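You operate a simulated robot arm through the tools that you are given. There is no shell and no other tool.

Carry out the task below with a simulated robot arm. There is one attempt and no reset: what you move stays moved.

TASK
Put things in order on the yard table top. At the end: the brown dark mill (marked "PEPPER") is on the brown small board; the brown pale mill (marked "SALT") stands where the brown dark mill stood; the white mist bottle (marked "WATER") stands where the blue tin (marked "BEANS") stood; the blue tin from the yard table top stands where the brown pale mill stood; whatever was shut is shut again. Leave all else as you found it, and nothing knocked over. Set down upright: dark mill.

It is judged by the outcome, as a careful person would: the job done as asked, and still so three seconds after it is handed in. It fails if anything else is knocked over, pushed out of place, dropped, spilled or broken.

THE ROBOT
A 6-joint arm with a two-finger parallel gripper, fixed in place. Base frame: the origin is at the foot of the arm, x ahead of it, y to its left, z up; the work surface is at about z = 0. Units: mm, degrees, N and s.
With the tool pointing down near the work surface it reaches from about 160 to 420 mm from the base axis. Its first joint turns from -66.0 to 66.0 degrees. Payload 1.57 kg.
The TCP is the grasp point between the finger pads, 30 mm short of the fingertips. In the tool frame z runs along the fingers and y along their closing line. Largest opening 80 mm; finger width 17, thickness 12; the body of the gripper, 40 by 82 mm, starts 80 mm behind the TCP.
Orientation is that of the tool frame in the base frame, as a unit quaternion [w, x, y, z]. With the fingers straight down and closing along the base's y, the tool's x points along the base's -x, its y along +y and its z along -z.

THE INTERFACE
- The arm moves only by the tool apply_moves. Its argument "deltas" is a list of rows, each an object of numbers (a shift or turn left out is 0, a gripper value left out holds the last): "dx", "dy", "dz": the shift along the tool's x, y, z in units of 250 mm (1.0 is 250 mm); "ax", "ay", "az": the turn, a rotation vector about the tool's x, y, z in units of 60 degrees (1.0 is 60 degrees); "fingers": the gripper command, from -1 (fully open) to 1 (shut), values between in proportion. In form: [{"dx": .., "dy": .., "dz": .., "ax": .., "ay": .., "az": .., "fingers": ..}, ...]. A call has 1 to 20 rows; each row is the pose to reach, as a shift and turn from the pose commanded when the call began, along the tool's axes at that moment. A call with a number of a shift or a turn outside -1 to 1 is refused whole. Rows are played at 5 a second. More than 50 mm and 8.6 degrees between two rows, or a gripper value outside its range, and nothing of the call is played. A pose out of reach is approached as far as the arm can. The call stops where the force on the tool passes 40 N (or 10 N more than at its start, if that is more) or the arm is blocked; 0.2 s more then pass. The fingers move at their own pace (about 153 mm/s each) and stop on an object; they squeeze with about 30 N. The grip force told is the motor's: it shows also when the fingers shut on nothing. Time passes only in rows, and 0.2 s behind the last, so rows that repeat a pose let the fingers close. It gives the time, the measured TCP pose, the force on the tool (base axes), the opening and the grip force at its end, in the units of the frame above (readings bear some noise), with the torque about the TCP (base axes, N m) and any sound that the robot's microphone picked up.
- Cameras (640 x 400 px; columns grow to the right, rows downward): "scene" is fixed at [36.4, -326.6, 410.4]; the picture's right is [0.89, -0.46, 0.00], its down [-0.32, -0.63, -0.71] and it looks along [0.32, 0.63, -0.70] (base axes); focal length 214 px, centre (320, 200). "wrist" rides on the gripper at [72, -7, -122] in the tool frame; the picture's right is [0.09, 1.00, 0.00], its down [-0.84, 0.08, -0.54] and it looks along [-0.54, 0.05, 0.84] (tool axes); focal length 238 px, centre (320, 200). There is no depth. A picture from a camera that has moved, and an enlarged one, comes with that camera's place and axes in the base frame and with its lens.
- grab_frame(camera): a new picture of that camera. The clock stands still meanwhile.
- close_up(camera, box): a new picture of the part [left, top, right, bottom] of that camera's present view, enlarged. The clock stands still meanwhile.
- close_job(): hands the job in; it is judged then, once.

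Nothing tells you positions but the pictures and the camera data. Unless the task says otherwise, let go and move clear before handing in.

The tools are called after "Call:" as a command line: name --argument value ..., lists and objects as JSON in quotes. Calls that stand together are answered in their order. apply_moves: Moves the arm, as the interface text tells. Its arguments: {"type":"object","properties":{"deltas":{"type":"array","items":{"type":"object","properties":{"dx":{"type":"number"},"dy":{"type":"number"},"dz":{"type":"number"},"ax":{"type":"number"},"ay":{"type":"number"},"az":{"type":"number"},"fingers":{"type":"number"}}}}},"required":["deltas"]} The other tools are called the same way: grab_frame (camera) takes a picture; close_up (camera, box) takes an enlarged picture of a part of a camera's view; close_job () hands the job in.

At the start:

```text
t: 0.0
tool_pos: [229.5, -3.6, 264.2]
tool_rot: [0.0, 0.001, 1.0, 0.001]
wrist_force: [-0.1, -0.3, 0.4]
torque: [0.01, -0.05, -0.03]
opening: 79.8
finger_force: 0.0
```

scene: 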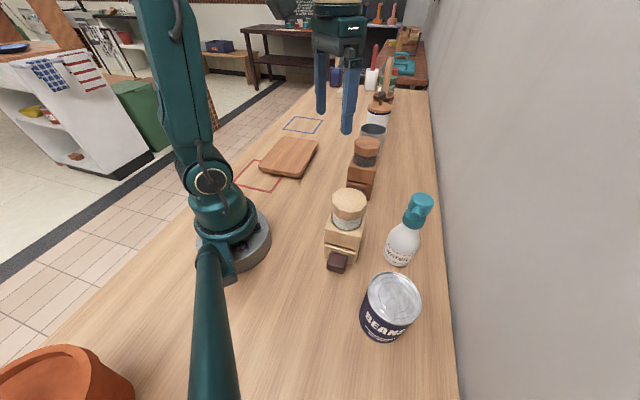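
wrist: 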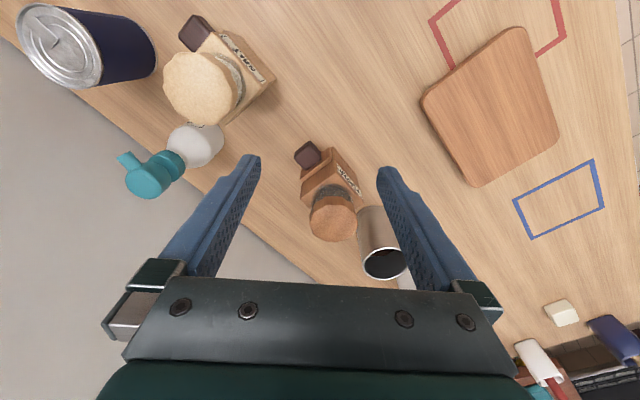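

I see the two box-shaped mills, the mist bottle and the tin along the right side of the table, and the small board at the far left. I will look closer at each one before moving.

Call:
close_up --camera "scene" --box '[290, 170, 450, 350]'

Call:
close_up --camera "scene" --box '[220, 60, 440, 200]'

Call:
close_up --camera "wrist" --box '[0, 0, 320, 200]'

Call:
close_up --camera "wrist" --box '[260, 120, 460, 300]'

```text
2.22 times, centred on (370, 260) of scene
camera zoom: at [36.4, -326.6, 410.4], right [0.89, -0.46, 0.0], down [-0.32, -0.63, -0.71], along [0.32, 0.63, -0.7], focal length 477 px, centre (209, 67)
```

zoom: 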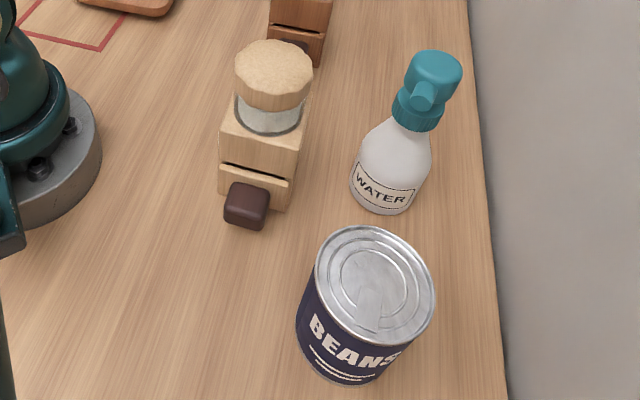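

```text
2.86 times, centred on (330, 130) of scene
camera zoom: at [36.4, -326.6, 410.4], right [0.89, -0.46, 0.0], down [-0.32, -0.63, -0.71], along [0.32, 0.63, -0.7], focal length 613 px, centre (291, 400)
```

zoom: 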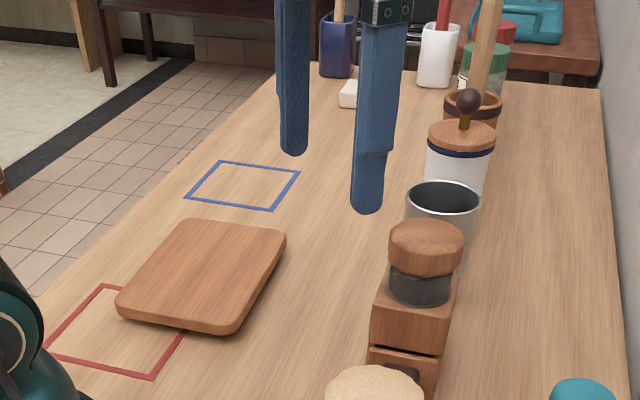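

```text
2.00 times, centred on (160, 100) of wrist
camera zoom: at [158.5, -9.8, 386.1], right [-0.09, 1.0, 0.0], down [0.84, 0.08, 0.54], along [0.54, 0.05, -0.84], focal length 477 px, centre (640, 400)
```

zoom: 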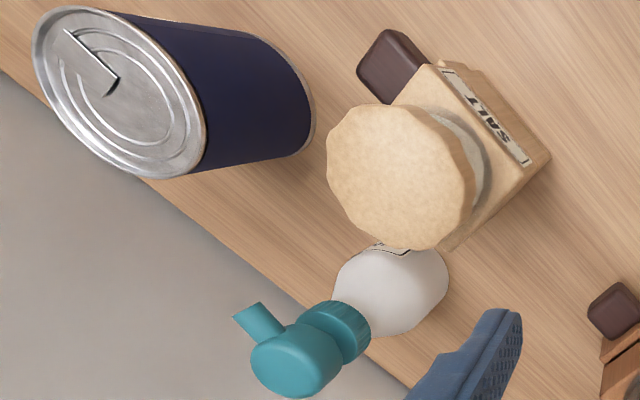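

```text
2.22 times, centred on (360, 210) of wrist
camera zoom: at [158.5, -9.8, 386.1], right [-0.09, 1.0, 0.0], down [0.84, 0.08, 0.54], along [0.54, 0.05, -0.84], focal length 530 px, centre (231, 178)
```

zoom: 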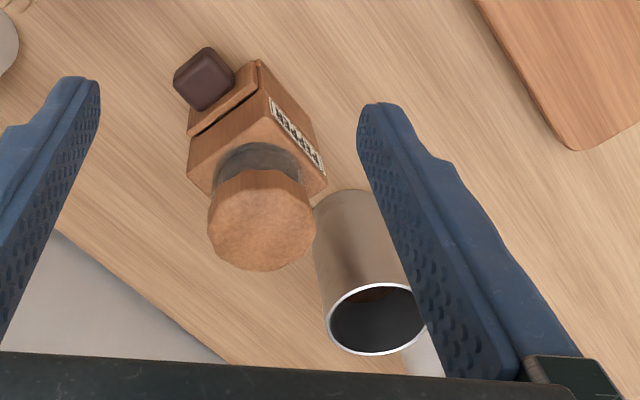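

The two mills are square boxes with a drawer knob facing the camera side, and the table runs at about 45° to the base. I'll turn the gripper 45° and shift it to get a squarer view of the pepper mill and the cup behind it.

Call:
apply_moves --deltas '[{"dy": -0.05, "az": -0.125, "fingers": -1}, {"dy": -0.1, "az": -0.25}, {"dy": -0.15, "az": -0.375}, {"dy": -0.2, "az": -0.5}, {"dy": -0.25, "az": -0.625}, {"dy": -0.3, "az": -0.75}, {"dy": -0.3, "az": -0.75}]'

Call:
grab_frame --camera "wrist"

Call:
grab_frame --camera "scene"

```text
t: 1.6
tool_pos: [228.8, -77.2, 264.5]
tool_rot: [0.0, -0.383, 0.924, 0.0]
wrist_force: [-0.4, -0.4, 0.5]
torque: [0.05, -0.06, -0.04]
opening: 79.8
finger_force: 0.0
```

```text
taken
camera wrist: at [184.2, -132.3, 385.7], right [-0.77, 0.64, 0.0], down [0.54, 0.65, 0.54], along [0.35, 0.42, -0.84], focal length 238 px, centre (320, 200)
```

wrist: 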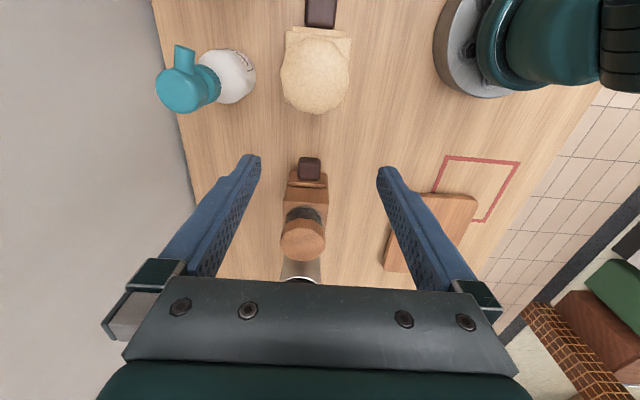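

```text
taken
```

scene: 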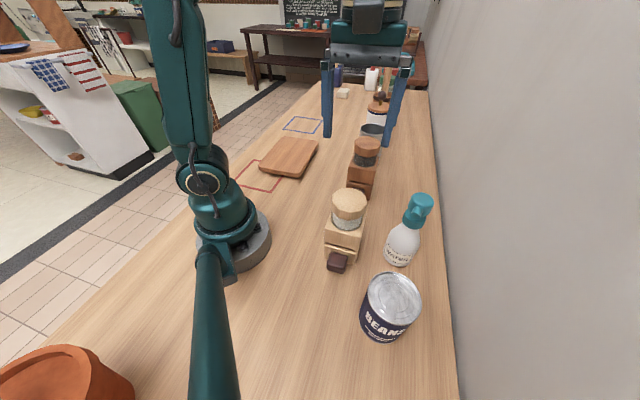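

The view is now square to the table, with the pepper mill between the fingers and the cup right behind it. I'll enlarge the relevant parts to measure them.

Call:
close_up --camera "wrist" --box '[240, 140, 380, 290]'

Call:
close_up --camera "wrist" --box '[140, 0, 380, 150]'

Call:
close_up --camera "scene" --box '[330, 90, 430, 210]'

Call:
close_up --camera "scene" --box '[300, 180, 420, 280]'

```text
2.67 times, centred on (310, 215) of wrist
camera zoom: at [184.2, -132.3, 385.7], right [-0.77, 0.64, 0.0], down [0.54, 0.65, 0.54], along [0.35, 0.42, -0.84], focal length 636 px, centre (347, 160)
```

zoom: 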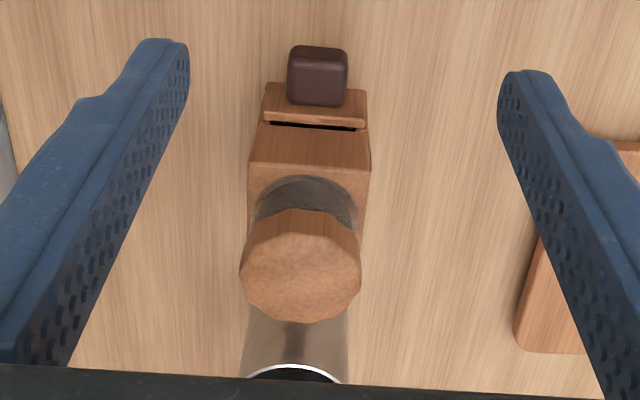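

```text
2.67 times, centred on (260, 75) of wrist
camera zoom: at [184.2, -132.3, 385.7], right [-0.77, 0.64, 0.0], down [0.54, 0.65, 0.54], along [0.35, 0.42, -0.84], focal length 636 px, centre (480, 533)
```

zoom: 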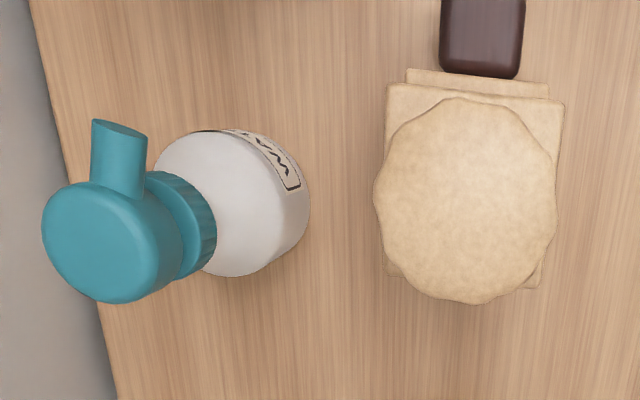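

```text
3.33 times, centred on (380, 150) of scene
camera zoom: at [36.4, -326.6, 410.4], right [0.89, -0.46, 0.0], down [-0.32, -0.63, -0.71], along [0.32, 0.63, -0.7], focal length 715 px, centre (120, 367)
```

zoom: 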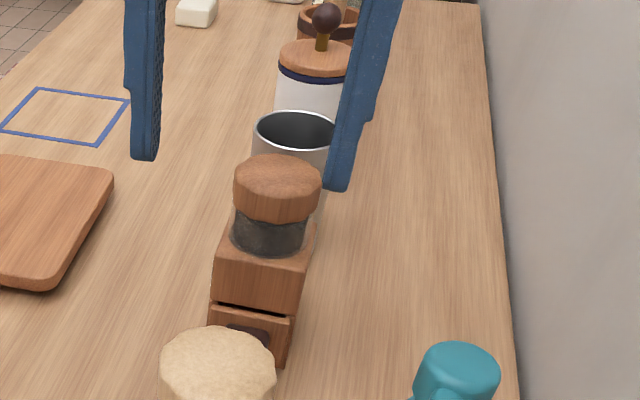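

```text
4.00 times, centred on (360, 230) of scene
camera zoom: at [36.4, -326.6, 410.4], right [0.89, -0.46, 0.0], down [-0.32, -0.63, -0.71], along [0.32, 0.63, -0.7], focal length 858 px, centre (160, 80)
```

zoom: 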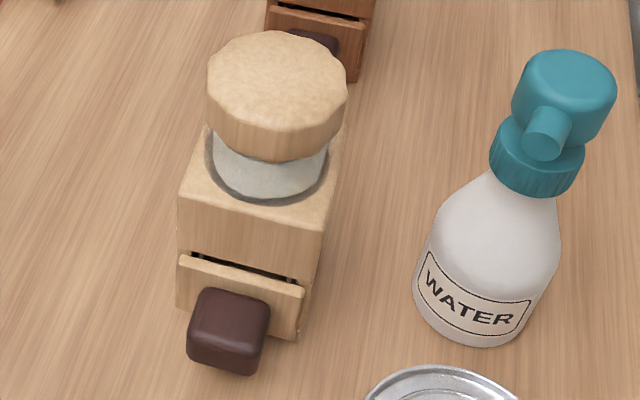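

The mills are about 67 mm wide with body tops near z≈92 and caps near z≈147; the pepper mill's centre is about (346, 26). I'll move above it at a safe height and check the alignment.

Call:
apply_moves --deltas '[{"dx": -0.1, "dy": -0.006, "dz": 0.04}, {"dx": -0.2, "dy": -0.012, "dz": 0.08}, {"dx": -0.3, "dy": -0.018, "dz": 0.12}, {"dx": -0.4, "dy": -0.024, "dz": 0.16}, {"dx": -0.5, "dy": -0.03, "dz": 0.2}, {"dx": -0.622, "dy": -0.038, "dz": 0.258}, {"dx": -0.622, "dy": -0.038, "dz": 0.258}]'

Call:
grab_frame --camera "wrist"

Call:
grab_frame --camera "scene"

```text
t: 3.2
tool_pos: [345.4, 24.6, 200.0]
tool_rot: [0.001, -0.383, 0.924, 0.0]
wrist_force: [-0.8, 1.0, -0.5]
torque: [0.02, -0.04, 0.01]
opening: 80.0
finger_force: 0.1
```

```text
taken
camera wrist: at [301.2, -31.3, 322.8], right [-0.77, 0.64, 0.0], down [0.54, 0.65, 0.54], along [0.35, 0.42, -0.84], focal length 238 px, centre (320, 200)
```

wrist: 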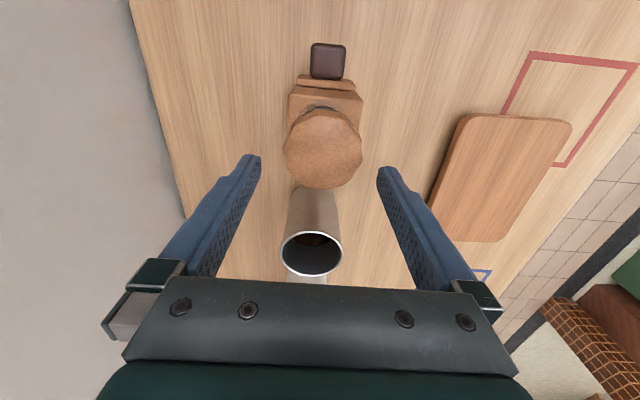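

```text
taken
```

scene: 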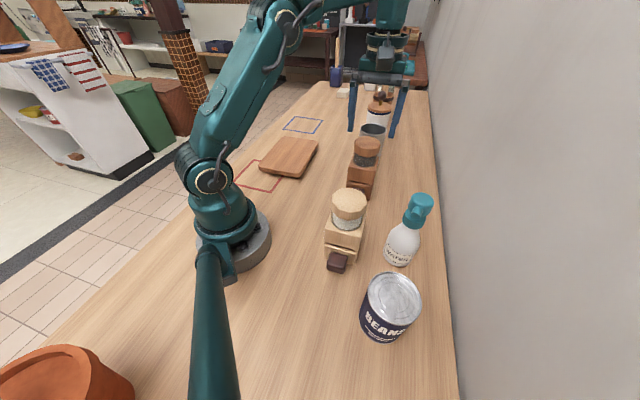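

The mill now sits a bit left of and in front of the point between the fingers. I'll enlarge to measure the remaining offset.

Call:
close_up --camera "wrist" --box '[240, 30, 400, 290]'

Call:
close_up --camera "wrist" --box '[270, 30, 380, 110]'

Call:
close_up --camera "scene" --box '[330, 70, 430, 210]'

```text
1.54 times, centred on (320, 160) of wrist
camera zoom: at [301.2, -31.3, 322.8], right [-0.77, 0.64, 0.0], down [0.54, 0.65, 0.54], along [0.35, 0.42, -0.84], focal length 367 px, centre (320, 262)
```

zoom: 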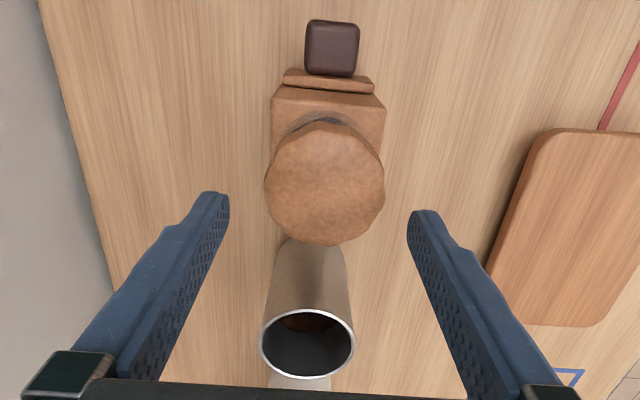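

```text
5.00 times, centred on (325, 70) of wrist
camera zoom: at [301.2, -31.3, 322.8], right [-0.77, 0.64, 0.0], down [0.54, 0.65, 0.54], along [0.35, 0.42, -0.84], focal length 1192 px, centre (295, 850)
```

zoom: 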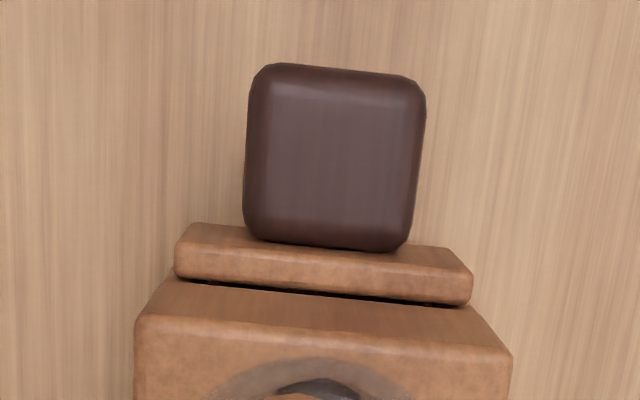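

```text
2.86 times, centred on (380, 140) of scene
camera zoom: at [36.4, -326.6, 410.4], right [0.89, -0.46, 0.0], down [-0.32, -0.63, -0.71], along [0.32, 0.63, -0.7], focal length 613 px, centre (149, 371)
```

zoom: 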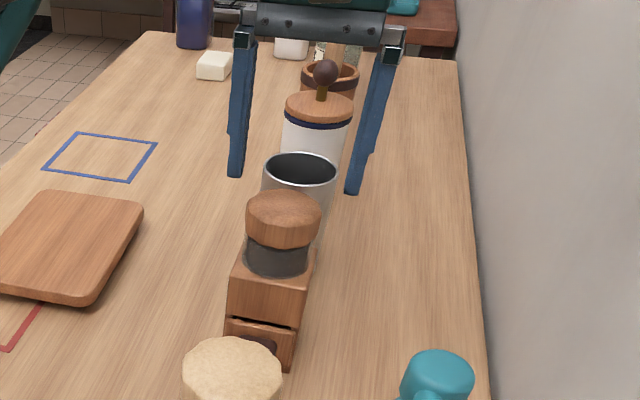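

The mill is aligned with the fingers to within a degree, its centre about 2 mm off the TCP. I'll correct that, lower to just above the body shoulders and check again.

Call:
apply_moves --deltas '[{"dx": 0.008, "dy": 0.007, "dz": 0.06, "fingers": -1}, {"dx": 0.008, "dy": 0.007, "dz": 0.12}, {"dx": 0.008, "dy": 0.007, "dz": 0.18}, {"dx": 0.008, "dy": 0.007, "dz": 0.24}, {"dx": 0.008, "dy": 0.007, "dz": 0.28}, {"dx": 0.008, "dy": 0.007, "dz": 0.28}]'

Call:
grab_frame --camera "wrist"

Call:
close_up --camera "scene" --box '[310, 60, 450, 210]'

```text
t: 4.6
tool_pos: [343.0, 24.0, 129.7]
tool_rot: [0.0, -0.382, 0.924, 0.0]
wrist_force: [0.3, 0.3, 0.3]
torque: [0.0, -0.01, 0.01]
opening: 80.1
finger_force: 0.1
```

```text
taken
camera wrist: at [298.1, -31.5, 251.6], right [-0.77, 0.64, 0.0], down [0.54, 0.65, 0.54], along [0.35, 0.42, -0.84], focal length 238 px, centre (320, 200)
```

wrist: 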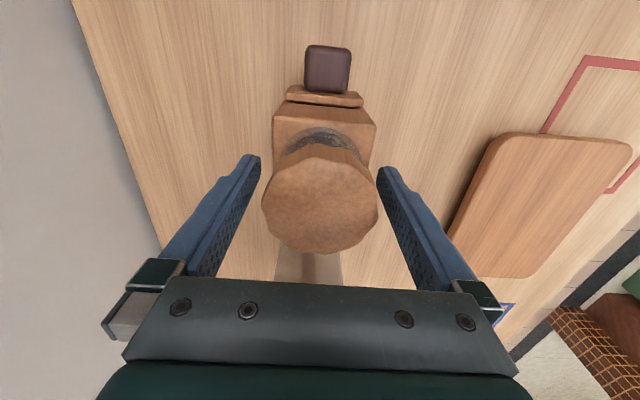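

```text
2.67 times, centred on (380, 135) of scene
camera zoom: at [36.4, -326.6, 410.4], right [0.89, -0.46, 0.0], down [-0.32, -0.63, -0.71], along [0.32, 0.63, -0.7], focal length 572 px, centre (160, 373)
```

zoom: 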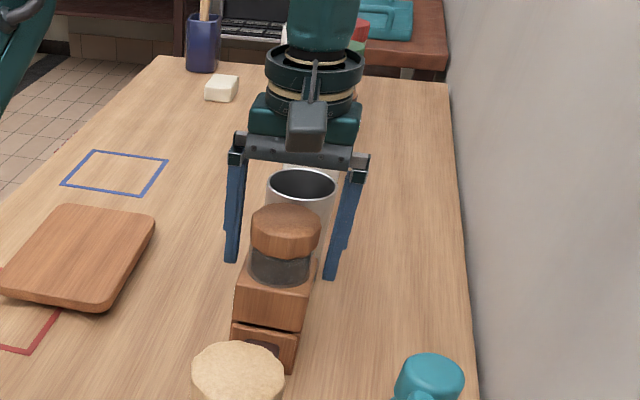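

The fingertips straddle the body with clearance on both sides and the path down is clear. I'll lower to z≈75 and close on the body.

Call:
apply_moves --deltas '[{"dz": 0.06, "fingers": -1}, {"dz": 0.12}, {"dz": 0.17}, {"dz": 0.216}, {"dz": 0.216}]'

Call:
grab_frame --camera "wrist"

Call:
close_up --camera "scene" --box '[310, 60, 450, 210]'

```text
t: 5.8
tool_pos: [344.1, 25.1, 75.9]
tool_rot: [-0.001, -0.382, 0.924, 0.001]
wrist_force: [0.3, -0.3, 0.3]
torque: [-0.01, 0.0, 0.01]
opening: 80.1
finger_force: 0.1
```

```text
taken
camera wrist: at [298.9, -30.4, 197.9], right [-0.77, 0.64, 0.0], down [0.54, 0.65, 0.54], along [0.35, 0.42, -0.84], focal length 238 px, centre (320, 200)
```

wrist: 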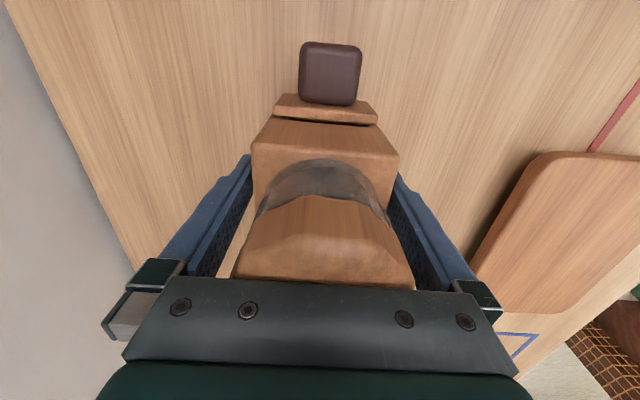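

```text
2.67 times, centred on (380, 135) of scene
camera zoom: at [36.4, -326.6, 410.4], right [0.89, -0.46, 0.0], down [-0.32, -0.63, -0.71], along [0.32, 0.63, -0.7], focal length 572 px, centre (160, 373)
```

zoom: 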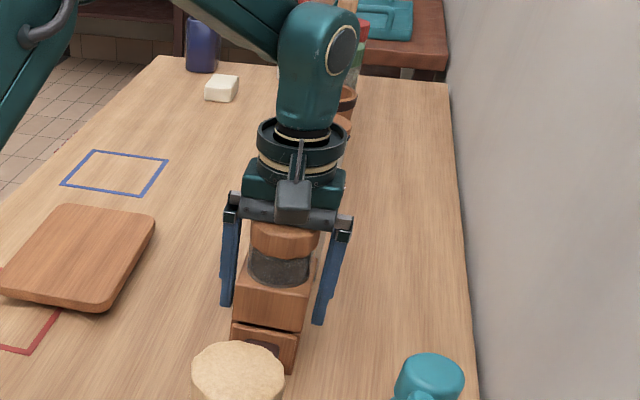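

The gripper is around the body with the palm just clear of the cap. Closing now.

Call:
apply_moves --deltas '[{"fingers": -0.5}, {"fingers": 1}, {"fingers": 1}, {"fingers": 1}]'

```text
t: 6.8
tool_pos: [343.8, 24.4, 76.0]
tool_rot: [0.0, -0.382, 0.924, -0.001]
wrist_force: [-0.2, 1.1, -0.1]
torque: [0.01, -0.05, 0.01]
opening: 68.1
finger_force: 29.8
```

The mill is gripped (68 mm opening, 30 N). I'll lift it straight up and check that it hangs upright and free.

Call:
apply_moves --deltas '[{"dz": -0.02, "fingers": 1}, {"dz": -0.06}, {"dz": -0.12}, {"dz": -0.18}, {"dz": -0.24}, {"dz": -0.3}, {"dz": -0.34}, {"dz": -0.34}]'

Call:
grab_frame --camera "scene"

Call:
grab_frame --camera "wrist"

```text
t: 8.6
tool_pos: [342.9, 24.6, 162.7]
tool_rot: [0.0, -0.383, 0.924, 0.0]
wrist_force: [0.4, 0.1, -3.0]
torque: [-0.02, -0.04, 0.0]
opening: 67.8
finger_force: 29.7
```

```text
taken
```

scene: 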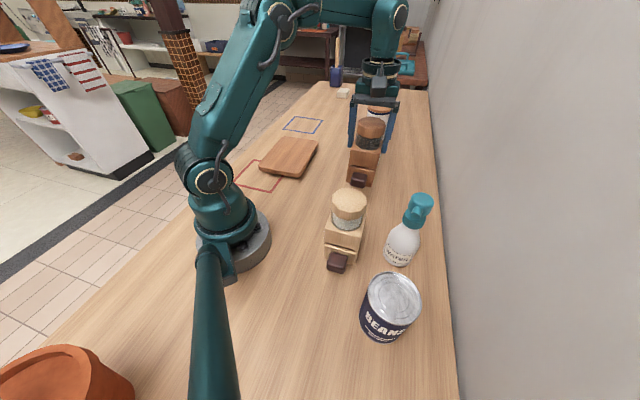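

```text
taken
camera wrist: at [298.4, -31.4, 284.2], right [-0.77, 0.64, 0.0], down [0.54, 0.65, 0.54], along [0.35, 0.42, -0.84], focal length 238 px, centre (320, 200)
```

wrist: 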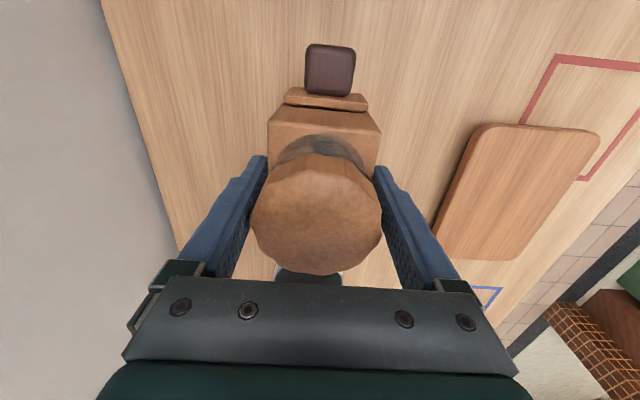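

The mill came up, but it looks lower in the grip than when I closed on it. I'll look closer to see whether it is slipping.

Call:
close_up --camera "scene" --box '[310, 60, 450, 210]'

Call:
close_up --camera "wrist" --box '[220, 30, 420, 300]'

```text
2.67 times, centred on (380, 135) of scene
camera zoom: at [36.4, -326.6, 410.4], right [0.89, -0.46, 0.0], down [-0.32, -0.63, -0.71], along [0.32, 0.63, -0.7], focal length 572 px, centre (160, 373)
```

zoom: 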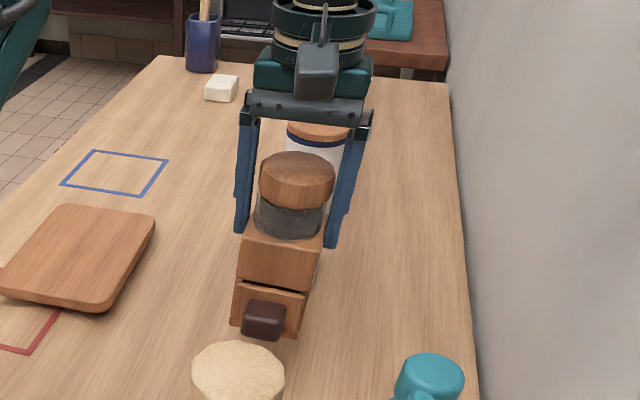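

```text
1.48 times, centred on (320, 165) of wrist
camera zoom: at [298.4, -31.4, 284.2], right [-0.77, 0.64, 0.0], down [0.54, 0.65, 0.54], along [0.35, 0.42, -0.84], focal length 353 px, centre (320, 252)
```

zoom: 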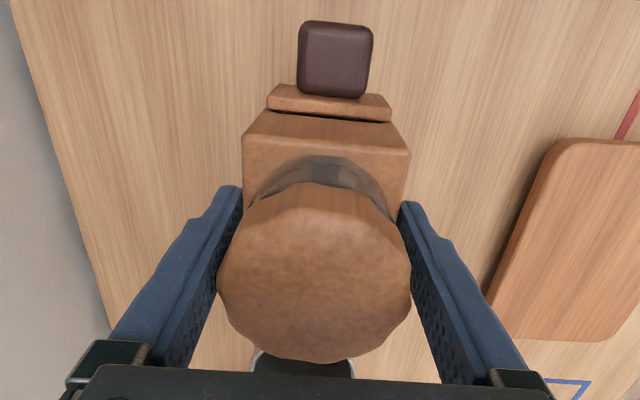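

The mill has slid down so that only about 11 mm of body is left between the fingertips. I'll bring it back down at once, before it can drop, and then sort out a better grip.

Call:
apply_moves --deltas '[{"dz": 0.06, "fingers": 1}, {"dz": 0.11}, {"dz": 0.15}]'

Call:
close_up --camera "scene" --box '[310, 60, 450, 210]'

Call:
close_up --camera "wrist" --box '[220, 30, 420, 300]'

```text
t: 9.4
tool_pos: [343.4, 24.2, 123.4]
tool_rot: [0.0, -0.383, 0.924, 0.001]
wrist_force: [0.3, 0.1, -4.5]
torque: [0.04, -0.02, -0.03]
opening: 67.5
finger_force: 30.0
```

```text
2.67 times, centred on (380, 135) of scene
camera zoom: at [36.4, -326.6, 410.4], right [0.89, -0.46, 0.0], down [-0.32, -0.63, -0.71], along [0.32, 0.63, -0.7], focal length 572 px, centre (160, 373)
```

zoom: 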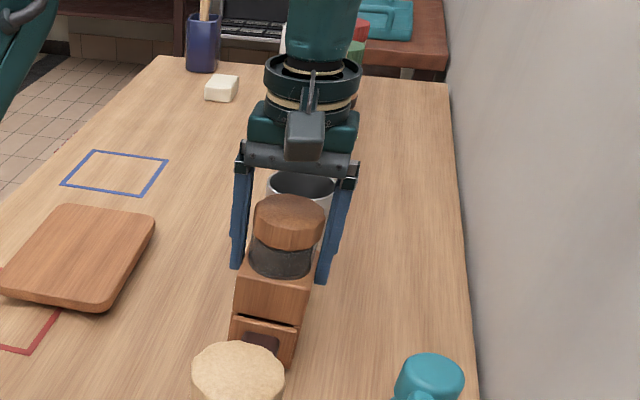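

```text
1.48 times, centred on (320, 165) of wrist
camera zoom: at [298.5, -30.8, 245.0], right [-0.77, 0.64, 0.0], down [0.54, 0.65, 0.54], along [0.35, 0.42, -0.84], focal length 353 px, centre (320, 252)
```

zoom: 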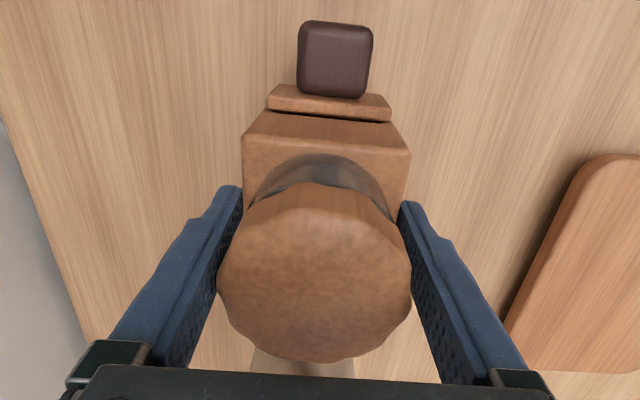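

The mill has not moved any further in the grip, so the slide only happened as the lift began. I'll set it back on the table gently, then regrip deeper and test with a small lift.

Call:
apply_moves --deltas '[{"dz": 0.016, "fingers": 1}, {"dz": 0.028}, {"dz": 0.036}, {"dz": 0.042}]'

Call:
close_up --camera "wrist" --box '[220, 30, 420, 300]'

Call:
close_up --camera "scene" --box '[310, 60, 450, 210]'

```text
t: 10.4
tool_pos: [342.4, 26.4, 114.8]
tool_rot: [0.0, -0.383, 0.924, 0.0]
wrist_force: [-8.0, 6.1, 20.9]
torque: [-0.04, 0.56, -0.14]
opening: 67.6
finger_force: 30.1
```

```text
1.48 times, centred on (320, 165) of wrist
camera zoom: at [297.5, -29.9, 235.7], right [-0.77, 0.64, 0.0], down [0.54, 0.65, 0.54], along [0.35, 0.42, -0.84], focal length 353 px, centre (320, 252)
```

zoom: 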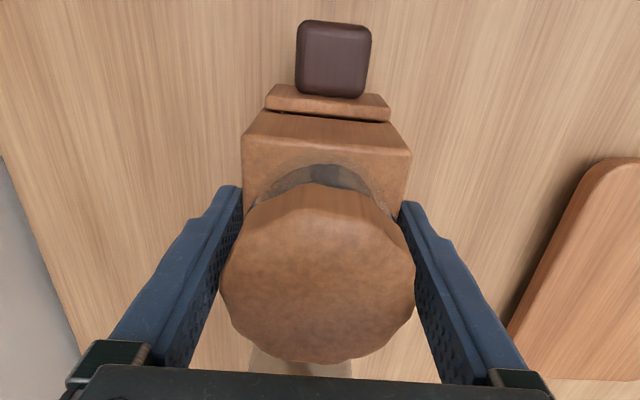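

```text
2.67 times, centred on (380, 135) of scene
camera zoom: at [36.4, -326.6, 410.4], right [0.89, -0.46, 0.0], down [-0.32, -0.63, -0.71], along [0.32, 0.63, -0.7], focal length 572 px, centre (160, 373)
```

zoom: 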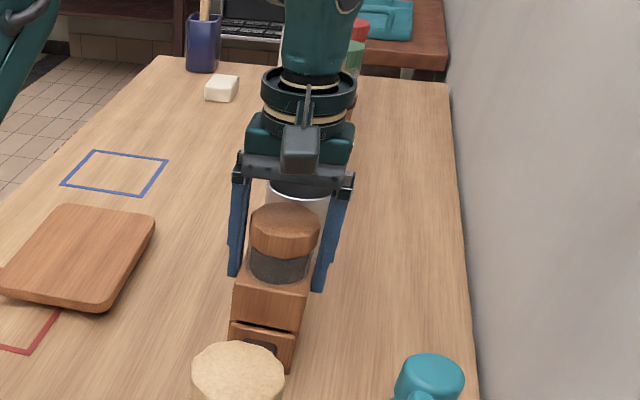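

The mill is standing on the table again (contact force about 21 N). I'll open, go down to the deeper grip and look.

Call:
apply_moves --deltas '[{"dz": -0.004, "fingers": 0.9}, {"dz": -0.008, "fingers": -1}, {"dz": -0.008, "fingers": -1}, {"dz": 0.03}, {"dz": 0.07}, {"dz": 0.11}, {"dz": 0.148}, {"dz": 0.148}]'

Call:
grab_frame --camera "wrist"

Call:
close_up --camera "scene" --box '[310, 60, 450, 210]'

```text
t: 12.2
tool_pos: [343.1, 24.5, 76.6]
tool_rot: [-0.001, -0.383, 0.924, 0.0]
wrist_force: [-0.6, -0.2, -0.2]
torque: [0.03, 0.02, 0.02]
opening: 80.0
finger_force: 0.0
```

```text
taken
camera wrist: at [298.0, -31.4, 197.9], right [-0.77, 0.64, 0.0], down [0.54, 0.65, 0.54], along [0.35, 0.42, -0.84], focal length 238 px, centre (320, 200)
```

wrist: 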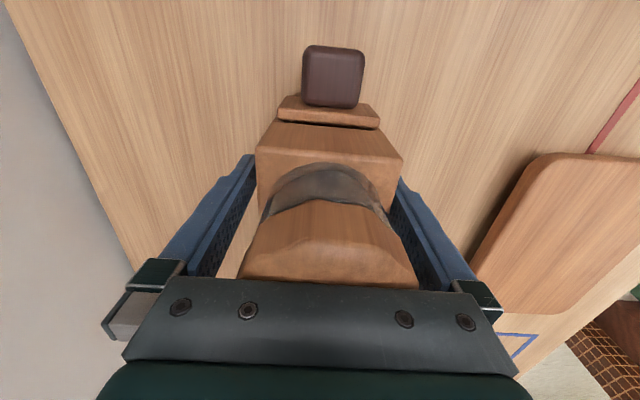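

```text
2.67 times, centred on (380, 135) of scene
camera zoom: at [36.4, -326.6, 410.4], right [0.89, -0.46, 0.0], down [-0.32, -0.63, -0.71], along [0.32, 0.63, -0.7], focal length 572 px, centre (160, 373)
```

zoom: 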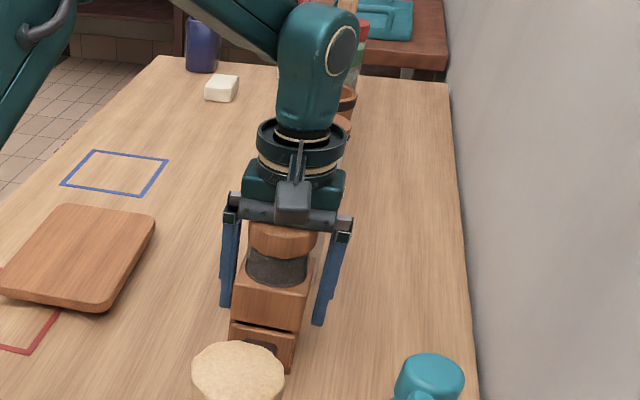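

The mill stands practically where it was, and the fingers straddle it again. I'll close, let the grip settle, and lift slowly a few millimetres.

Call:
apply_moves --deltas '[{"fingers": -0.5}, {"fingers": 1}, {"fingers": 1}, {"fingers": 1}, {"fingers": 1}, {"fingers": 1}]'

Call:
grab_frame --camera "wrist"

Call:
apply_moves --deltas '[{"dz": -0.008}, {"dz": -0.016}, {"dz": -0.024}, {"dz": -0.032}, {"dz": -0.04}]'

Call:
grab_frame --camera "wrist"

Call:
close_up --camera "scene" --box '[310, 60, 450, 210]'

```text
t: 13.6
tool_pos: [342.6, 23.4, 76.6]
tool_rot: [0.0, -0.383, 0.924, 0.0]
wrist_force: [-0.9, -1.1, -1.0]
torque: [0.01, 0.02, 0.03]
opening: 68.0
finger_force: 30.0
```

```text
taken
camera wrist: at [298.0, -31.4, 198.1], right [-0.77, 0.64, 0.0], down [0.54, 0.65, 0.54], along [0.35, 0.42, -0.84], focal length 238 px, centre (320, 200)
```

wrist: 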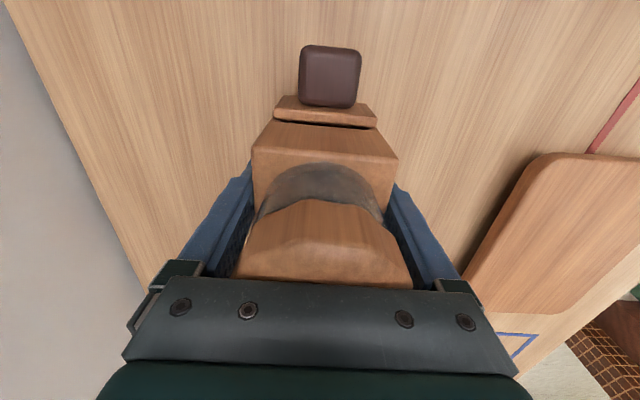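

```text
t: 14.8
tool_pos: [343.4, 26.2, 85.3]
tool_rot: [-0.001, -0.383, 0.924, 0.0]
wrist_force: [-0.8, -0.5, -2.7]
torque: [0.03, -0.02, 0.0]
opening: 67.9
finger_force: 30.2
```

```text
taken
camera wrist: at [297.9, -30.6, 207.8], right [-0.77, 0.64, 0.0], down [0.54, 0.65, 0.54], along [0.35, 0.42, -0.84], focal length 238 px, centre (320, 200)
```

wrist: 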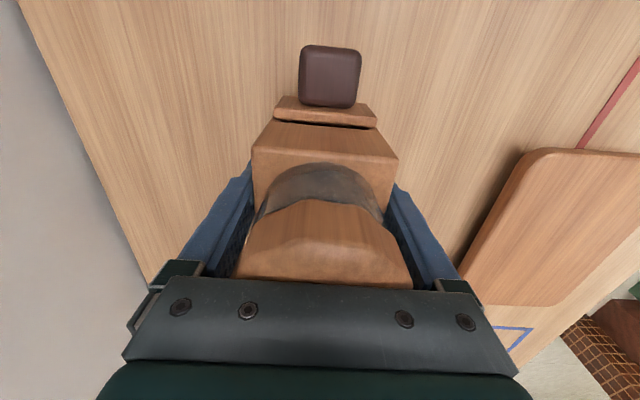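

```text
2.67 times, centred on (380, 135) of scene
camera zoom: at [36.4, -326.6, 410.4], right [0.89, -0.46, 0.0], down [-0.32, -0.63, -0.71], along [0.32, 0.63, -0.7], focal length 572 px, centre (160, 373)
```

zoom: 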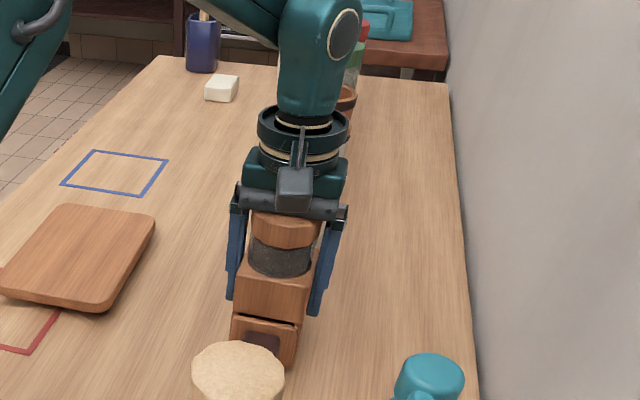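

With the slow lift, the mill rises with no slip at all. I'll keep lifting slowly to clear the board height.

Call:
apply_moves --deltas '[{"dz": -0.012}, {"dz": -0.028}, {"dz": -0.044}, {"dz": -0.06}, {"dz": -0.076}, {"dz": -0.092}, {"dz": -0.108}, {"dz": -0.124}, {"dz": -0.14}, {"dz": -0.148}]'

Call:
grab_frame --camera "wrist"

Call:
grab_frame --camera "scene"

```text
t: 17.0
tool_pos: [343.0, 24.5, 121.7]
tool_rot: [0.0, -0.382, 0.924, 0.0]
wrist_force: [0.3, -0.6, -3.1]
torque: [0.03, -0.03, 0.0]
opening: 67.8
finger_force: 30.3
```

```text
taken
camera wrist: at [298.1, -30.6, 243.9], right [-0.77, 0.64, 0.0], down [0.54, 0.65, 0.54], along [0.35, 0.42, -0.84], focal length 238 px, centre (320, 200)
```

wrist: 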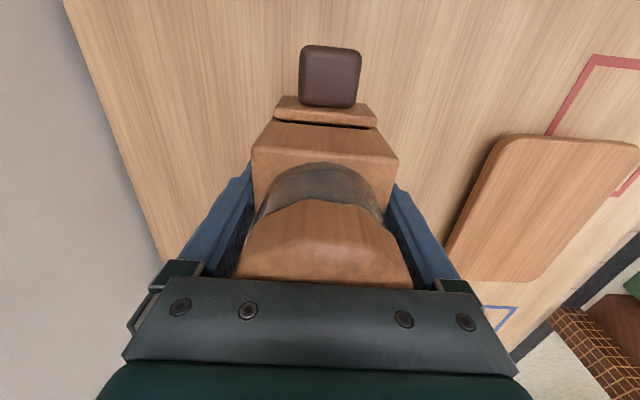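

```text
taken
```

scene: 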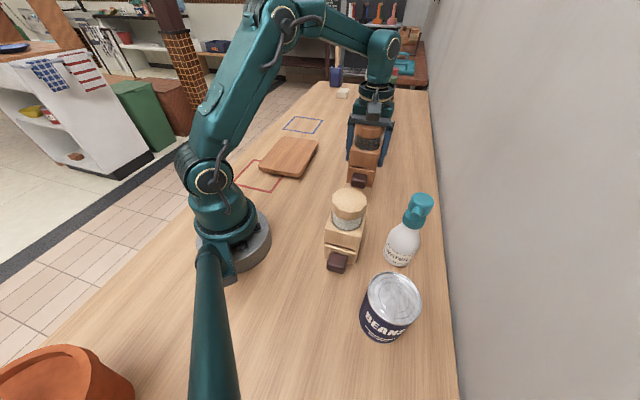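

Still no slip, and the mill's bottom is about 46 mm up. I'll carry it slowly toward the board, in two halves.

Call:
apply_moves --deltas '[{"dx": -0.004, "dy": 0.012}, {"dx": -0.012, "dy": 0.036}, {"dx": -0.024, "dy": 0.072}, {"dx": -0.037, "dy": 0.11}, {"dx": -0.05, "dy": 0.15}, {"dx": -0.064, "dy": 0.19}, {"dx": -0.077, "dy": 0.23}, {"dx": -0.09, "dy": 0.27}, {"dx": -0.104, "dy": 0.31}, {"dx": -0.117, "dy": 0.35}, {"dx": -0.131, "dy": 0.39}, {"dx": -0.144, "dy": 0.43}, {"dx": -0.156, "dy": 0.465}, {"dx": -0.164, "dy": 0.488}, {"dx": -0.167, "dy": 0.498}]'

Call:
grab_frame --camera "wrist"

Call:
grab_frame --camera "scene"

```text
t: 20.2
tool_pos: [284.8, 143.2, 123.8]
tool_rot: [0.0, -0.383, 0.924, 0.0]
wrist_force: [0.1, -0.4, -3.0]
torque: [0.0, -0.03, 0.01]
opening: 67.8
finger_force: 29.9
```

```text
taken
camera wrist: at [239.7, 87.4, 245.2], right [-0.77, 0.64, 0.0], down [0.54, 0.65, 0.54], along [0.35, 0.42, -0.84], focal length 238 px, centre (320, 200)
```

wrist: 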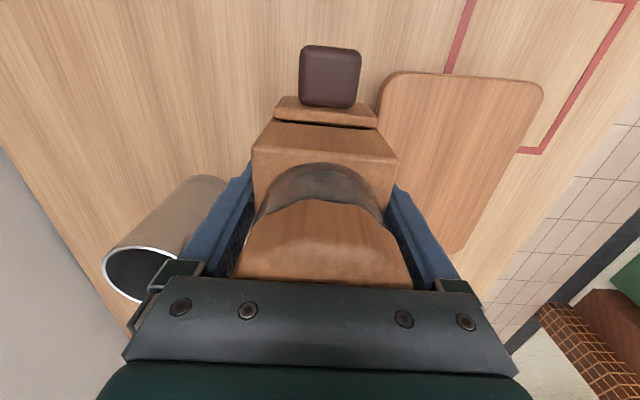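

```text
taken
```

scene: 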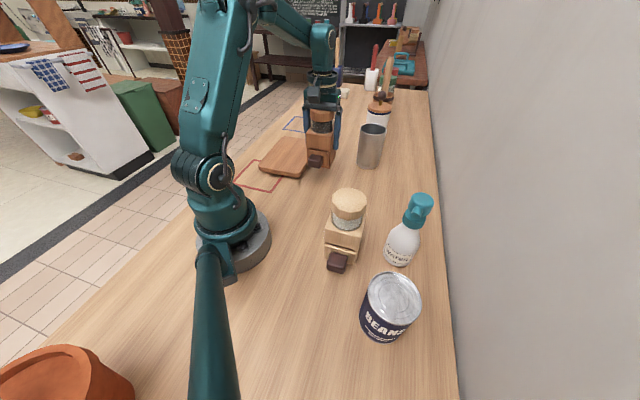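

The board is now well in view; its centre is about 116 mm to the right and 38 mm ahead of the gripper. I'll finish the slow carry to that point.

Call:
apply_moves --deltas '[{"dx": -0.004, "dy": 0.012}, {"dx": -0.012, "dy": 0.036}, {"dx": -0.024, "dy": 0.072}, {"dx": -0.036, "dy": 0.11}, {"dx": -0.049, "dy": 0.15}, {"dx": -0.062, "dy": 0.19}, {"dx": -0.075, "dy": 0.23}, {"dx": -0.088, "dy": 0.27}, {"dx": -0.102, "dy": 0.31}, {"dx": -0.115, "dy": 0.35}, {"dx": -0.128, "dy": 0.39}, {"dx": -0.14, "dy": 0.425}, {"dx": -0.149, "dy": 0.452}, {"dx": -0.152, "dy": 0.464}, {"dx": -0.152, "dy": 0.464}]'

Call:
grab_frame --camera "wrist"

Call:
close_up --camera "scene" --box '[210, 60, 370, 210]'

```text
t: 23.4
tool_pos: [229.9, 253.5, 122.9]
tool_rot: [0.0, -0.382, 0.924, 0.0]
wrist_force: [-0.3, -0.5, -3.1]
torque: [-0.01, -0.04, 0.01]
opening: 67.7
finger_force: 29.6
```

```text
taken
camera wrist: at [184.6, 196.5, 244.9], right [-0.77, 0.64, 0.0], down [0.54, 0.65, 0.54], along [0.35, 0.42, -0.84], focal length 238 px, centre (320, 200)
```

wrist: 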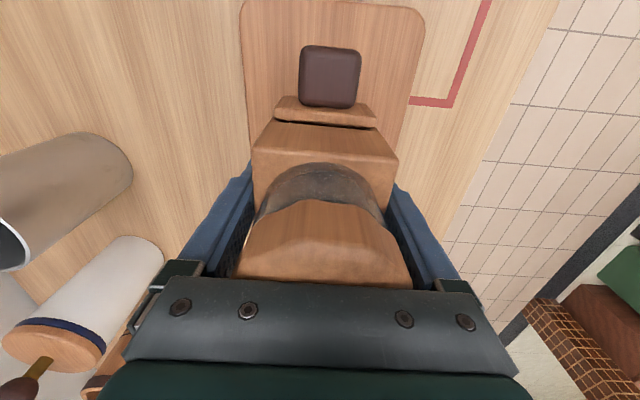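

```text
2.67 times, centred on (290, 135) of scene
camera zoom: at [36.4, -326.6, 410.4], right [0.89, -0.46, 0.0], down [-0.32, -0.63, -0.71], along [0.32, 0.63, -0.7], focal length 572 px, centre (400, 373)
```

zoom: 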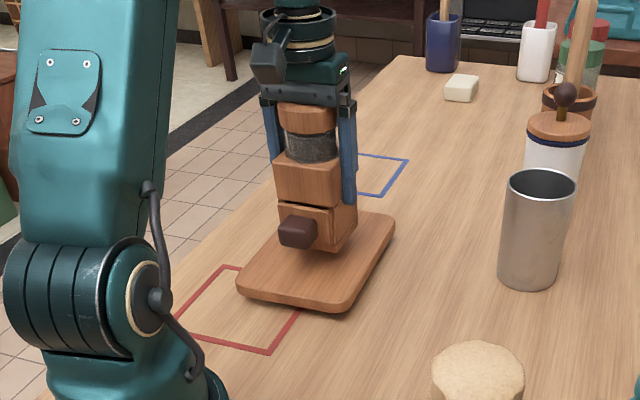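

The mill hangs upright over the middle of the board. I'll lower it slowly and feel for contact.

Call:
apply_moves --deltas '[{"dz": 0.012}, {"dz": 0.026}, {"dz": 0.04}, {"dz": 0.054}, {"dz": 0.068}, {"dz": 0.08}, {"dz": 0.088}]'

Call:
close_up --camera "scene" --box '[210, 60, 370, 210]'

```text
t: 25.0
tool_pos: [230.8, 253.2, 105.4]
tool_rot: [0.003, -0.382, 0.924, 0.001]
wrist_force: [-2.7, -0.9, 5.6]
torque: [0.02, 0.03, -0.05]
opening: 67.8
finger_force: 29.9
stopped in row 7: the force on the tool passed its limit at 46 N (the readings are from after the stop); the commanded pose is now the measured one
```

```text
2.67 times, centred on (290, 135) of scene
camera zoom: at [36.4, -326.6, 410.4], right [0.89, -0.46, 0.0], down [-0.32, -0.63, -0.71], along [0.32, 0.63, -0.7], focal length 572 px, centre (400, 373)
```

zoom: 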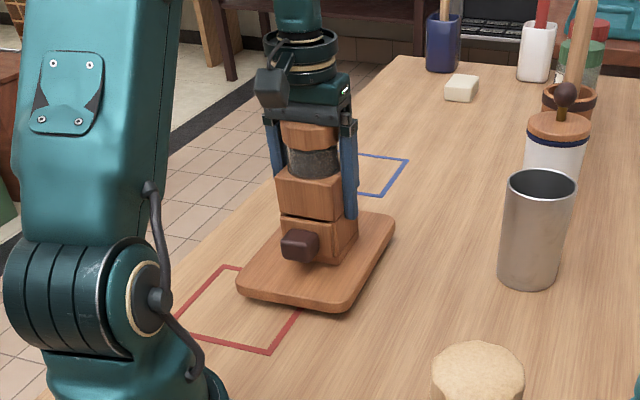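

The mill touched down on the board (board top about 29 mm high) and the force has eased. I'll open the fingers and rise straight up.

Call:
apply_moves --deltas '[{"fingers": 0.6}, {"fingers": -1}, {"fingers": -1}, {"fingers": -1}]'

Call:
grab_frame --camera "wrist"

Call:
apply_moves --deltas '[{"dz": -0.04}, {"dz": -0.1}, {"dz": -0.18}, {"dz": -0.26}, {"dz": -0.34}, {"dz": -0.42}, {"dz": -0.46}]'

Call:
grab_frame --camera "wrist"

Call:
grab_frame --camera "scene"

```text
t: 26.0
tool_pos: [230.1, 253.1, 105.1]
tool_rot: [0.004, -0.383, 0.924, 0.001]
wrist_force: [-0.1, -0.8, 11.7]
torque: [-0.06, 0.02, 0.06]
opening: 79.8
finger_force: 0.0
```

```text
taken
camera wrist: at [184.8, 196.7, 225.5], right [-0.77, 0.64, 0.0], down [0.53, 0.64, 0.55], along [0.35, 0.42, -0.84], focal length 238 px, centre (320, 200)
```

wrist: 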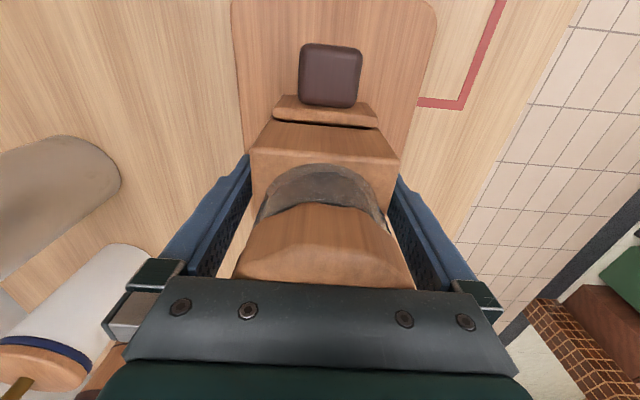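

```text
t: 27.6
tool_pos: [229.5, 251.0, 220.3]
tool_rot: [0.004, -0.383, 0.924, 0.001]
wrist_force: [-0.9, -0.4, -1.0]
torque: [-0.01, 0.03, 0.0]
opening: 80.0
finger_force: 0.0
```

```text
taken
camera wrist: at [183.2, 196.1, 341.0], right [-0.77, 0.64, 0.0], down [0.53, 0.64, 0.55], along [0.35, 0.42, -0.84], focal length 238 px, centre (320, 200)
```

wrist: 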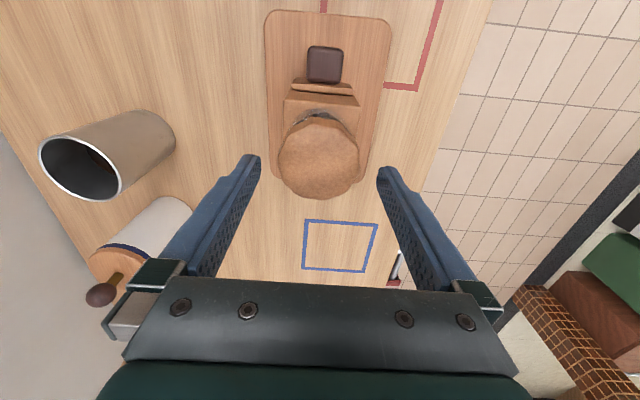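

```text
taken
```

scene: 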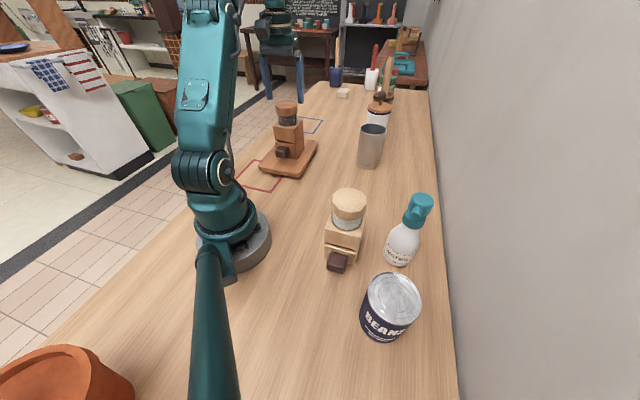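

The pepper mill stands upright on the board, released. Let me verify it closely and then turn to the salt mill.

Call:
close_up --camera "scene" --box '[220, 80, 340, 190]'

Call:
close_up --camera "scene" --box '[290, 170, 450, 350]'

```text
3.64 times, centred on (280, 135) of scene
camera zoom: at [36.4, -326.6, 410.4], right [0.89, -0.46, 0.0], down [-0.32, -0.63, -0.71], along [0.32, 0.63, -0.7], focal length 780 px, centre (466, 436)
```

zoom: 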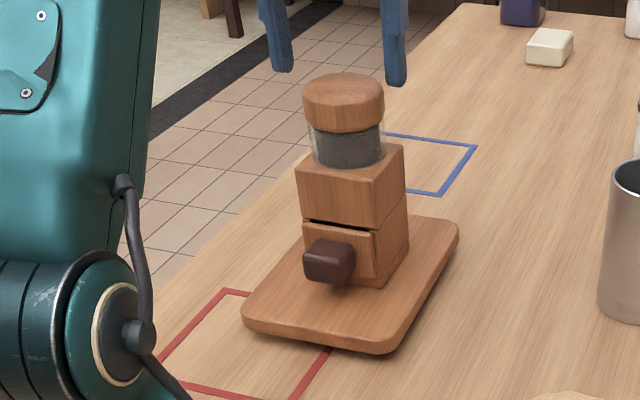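

```text
2.22 times, centred on (370, 260) of scene
camera zoom: at [36.4, -326.6, 410.4], right [0.89, -0.46, 0.0], down [-0.32, -0.63, -0.71], along [0.32, 0.63, -0.7], focal length 477 px, centre (209, 67)
```

zoom: 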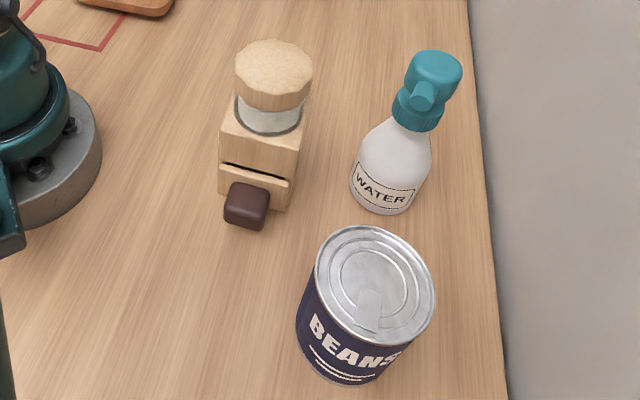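

The pepper mill is square and upright on the board and nothing else has shifted. Next I'll travel, raised, to above the salt mill near (202, −116).

Call:
apply_moves --deltas '[{"dz": -0.08, "ay": 0.008}, {"dx": 0.07, "dy": -0.06, "dz": -0.08, "ay": 0.008}, {"dx": 0.17, "dy": -0.146, "dz": -0.08, "ay": 0.008}, {"dx": 0.27, "dy": -0.232, "dz": -0.08, "ay": 0.008}, {"dx": 0.37, "dy": -0.318, "dz": -0.08, "ay": 0.008}, {"dx": 0.47, "dy": -0.404, "dz": -0.08, "ay": 0.008}, {"dx": 0.559, "dy": -0.481, "dz": -0.08, "ay": 0.008}]'

Call:
apply_moves --deltas '[{"dx": 0.09, "dy": -0.077}, {"dx": 0.19, "dy": -0.163}, {"dx": 0.29, "dy": -0.249}, {"dx": 0.39, "dy": -0.335}, {"dx": 0.48, "dy": -0.415, "dz": 0.03}, {"dx": 0.559, "dy": -0.481, "dz": 0.08}, {"dx": 0.559, "dy": -0.481, "dz": 0.08}]'

Call:
grab_frame --camera "wrist"

Call:
grab_frame --camera "scene"

```text
t: 29.2
tool_pos: [213.8, 68.5, 238.4]
tool_rot: [0.0, -0.384, 0.923, 0.0]
wrist_force: [-0.1, -0.8, 0.1]
torque: [0.02, 0.03, -0.02]
opening: 80.1
finger_force: 0.0
```

```text
t: 30.8
tool_pos: [201.7, -114.8, 218.9]
tool_rot: [-0.001, -0.383, 0.924, 0.0]
wrist_force: [-0.3, 0.4, -0.9]
torque: [-0.01, 0.0, -0.02]
opening: 80.0
finger_force: 0.0
```

```text
taken
camera wrist: at [156.6, -170.4, 339.9], right [-0.77, 0.64, 0.0], down [0.54, 0.65, 0.54], along [0.35, 0.42, -0.84], focal length 238 px, centre (320, 200)
```

wrist: 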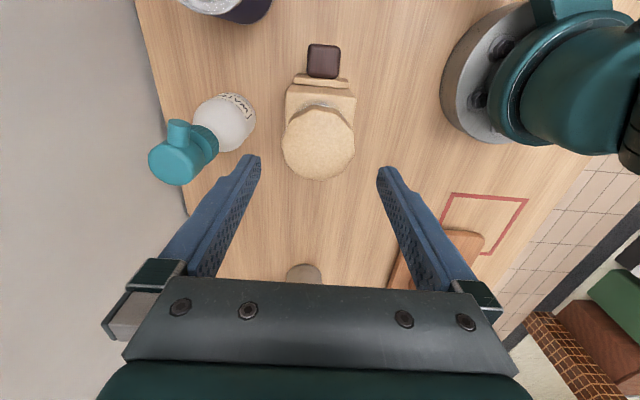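

```text
taken
```

scene: 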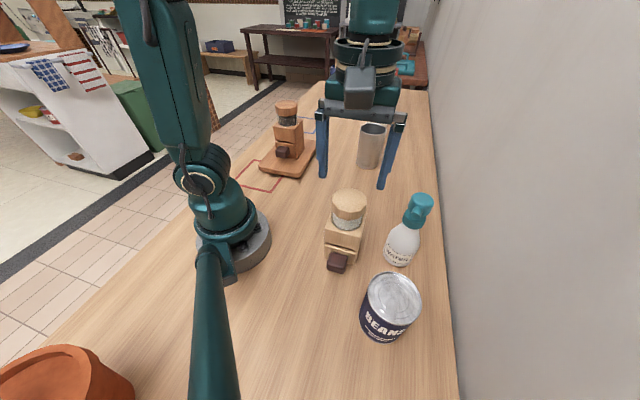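

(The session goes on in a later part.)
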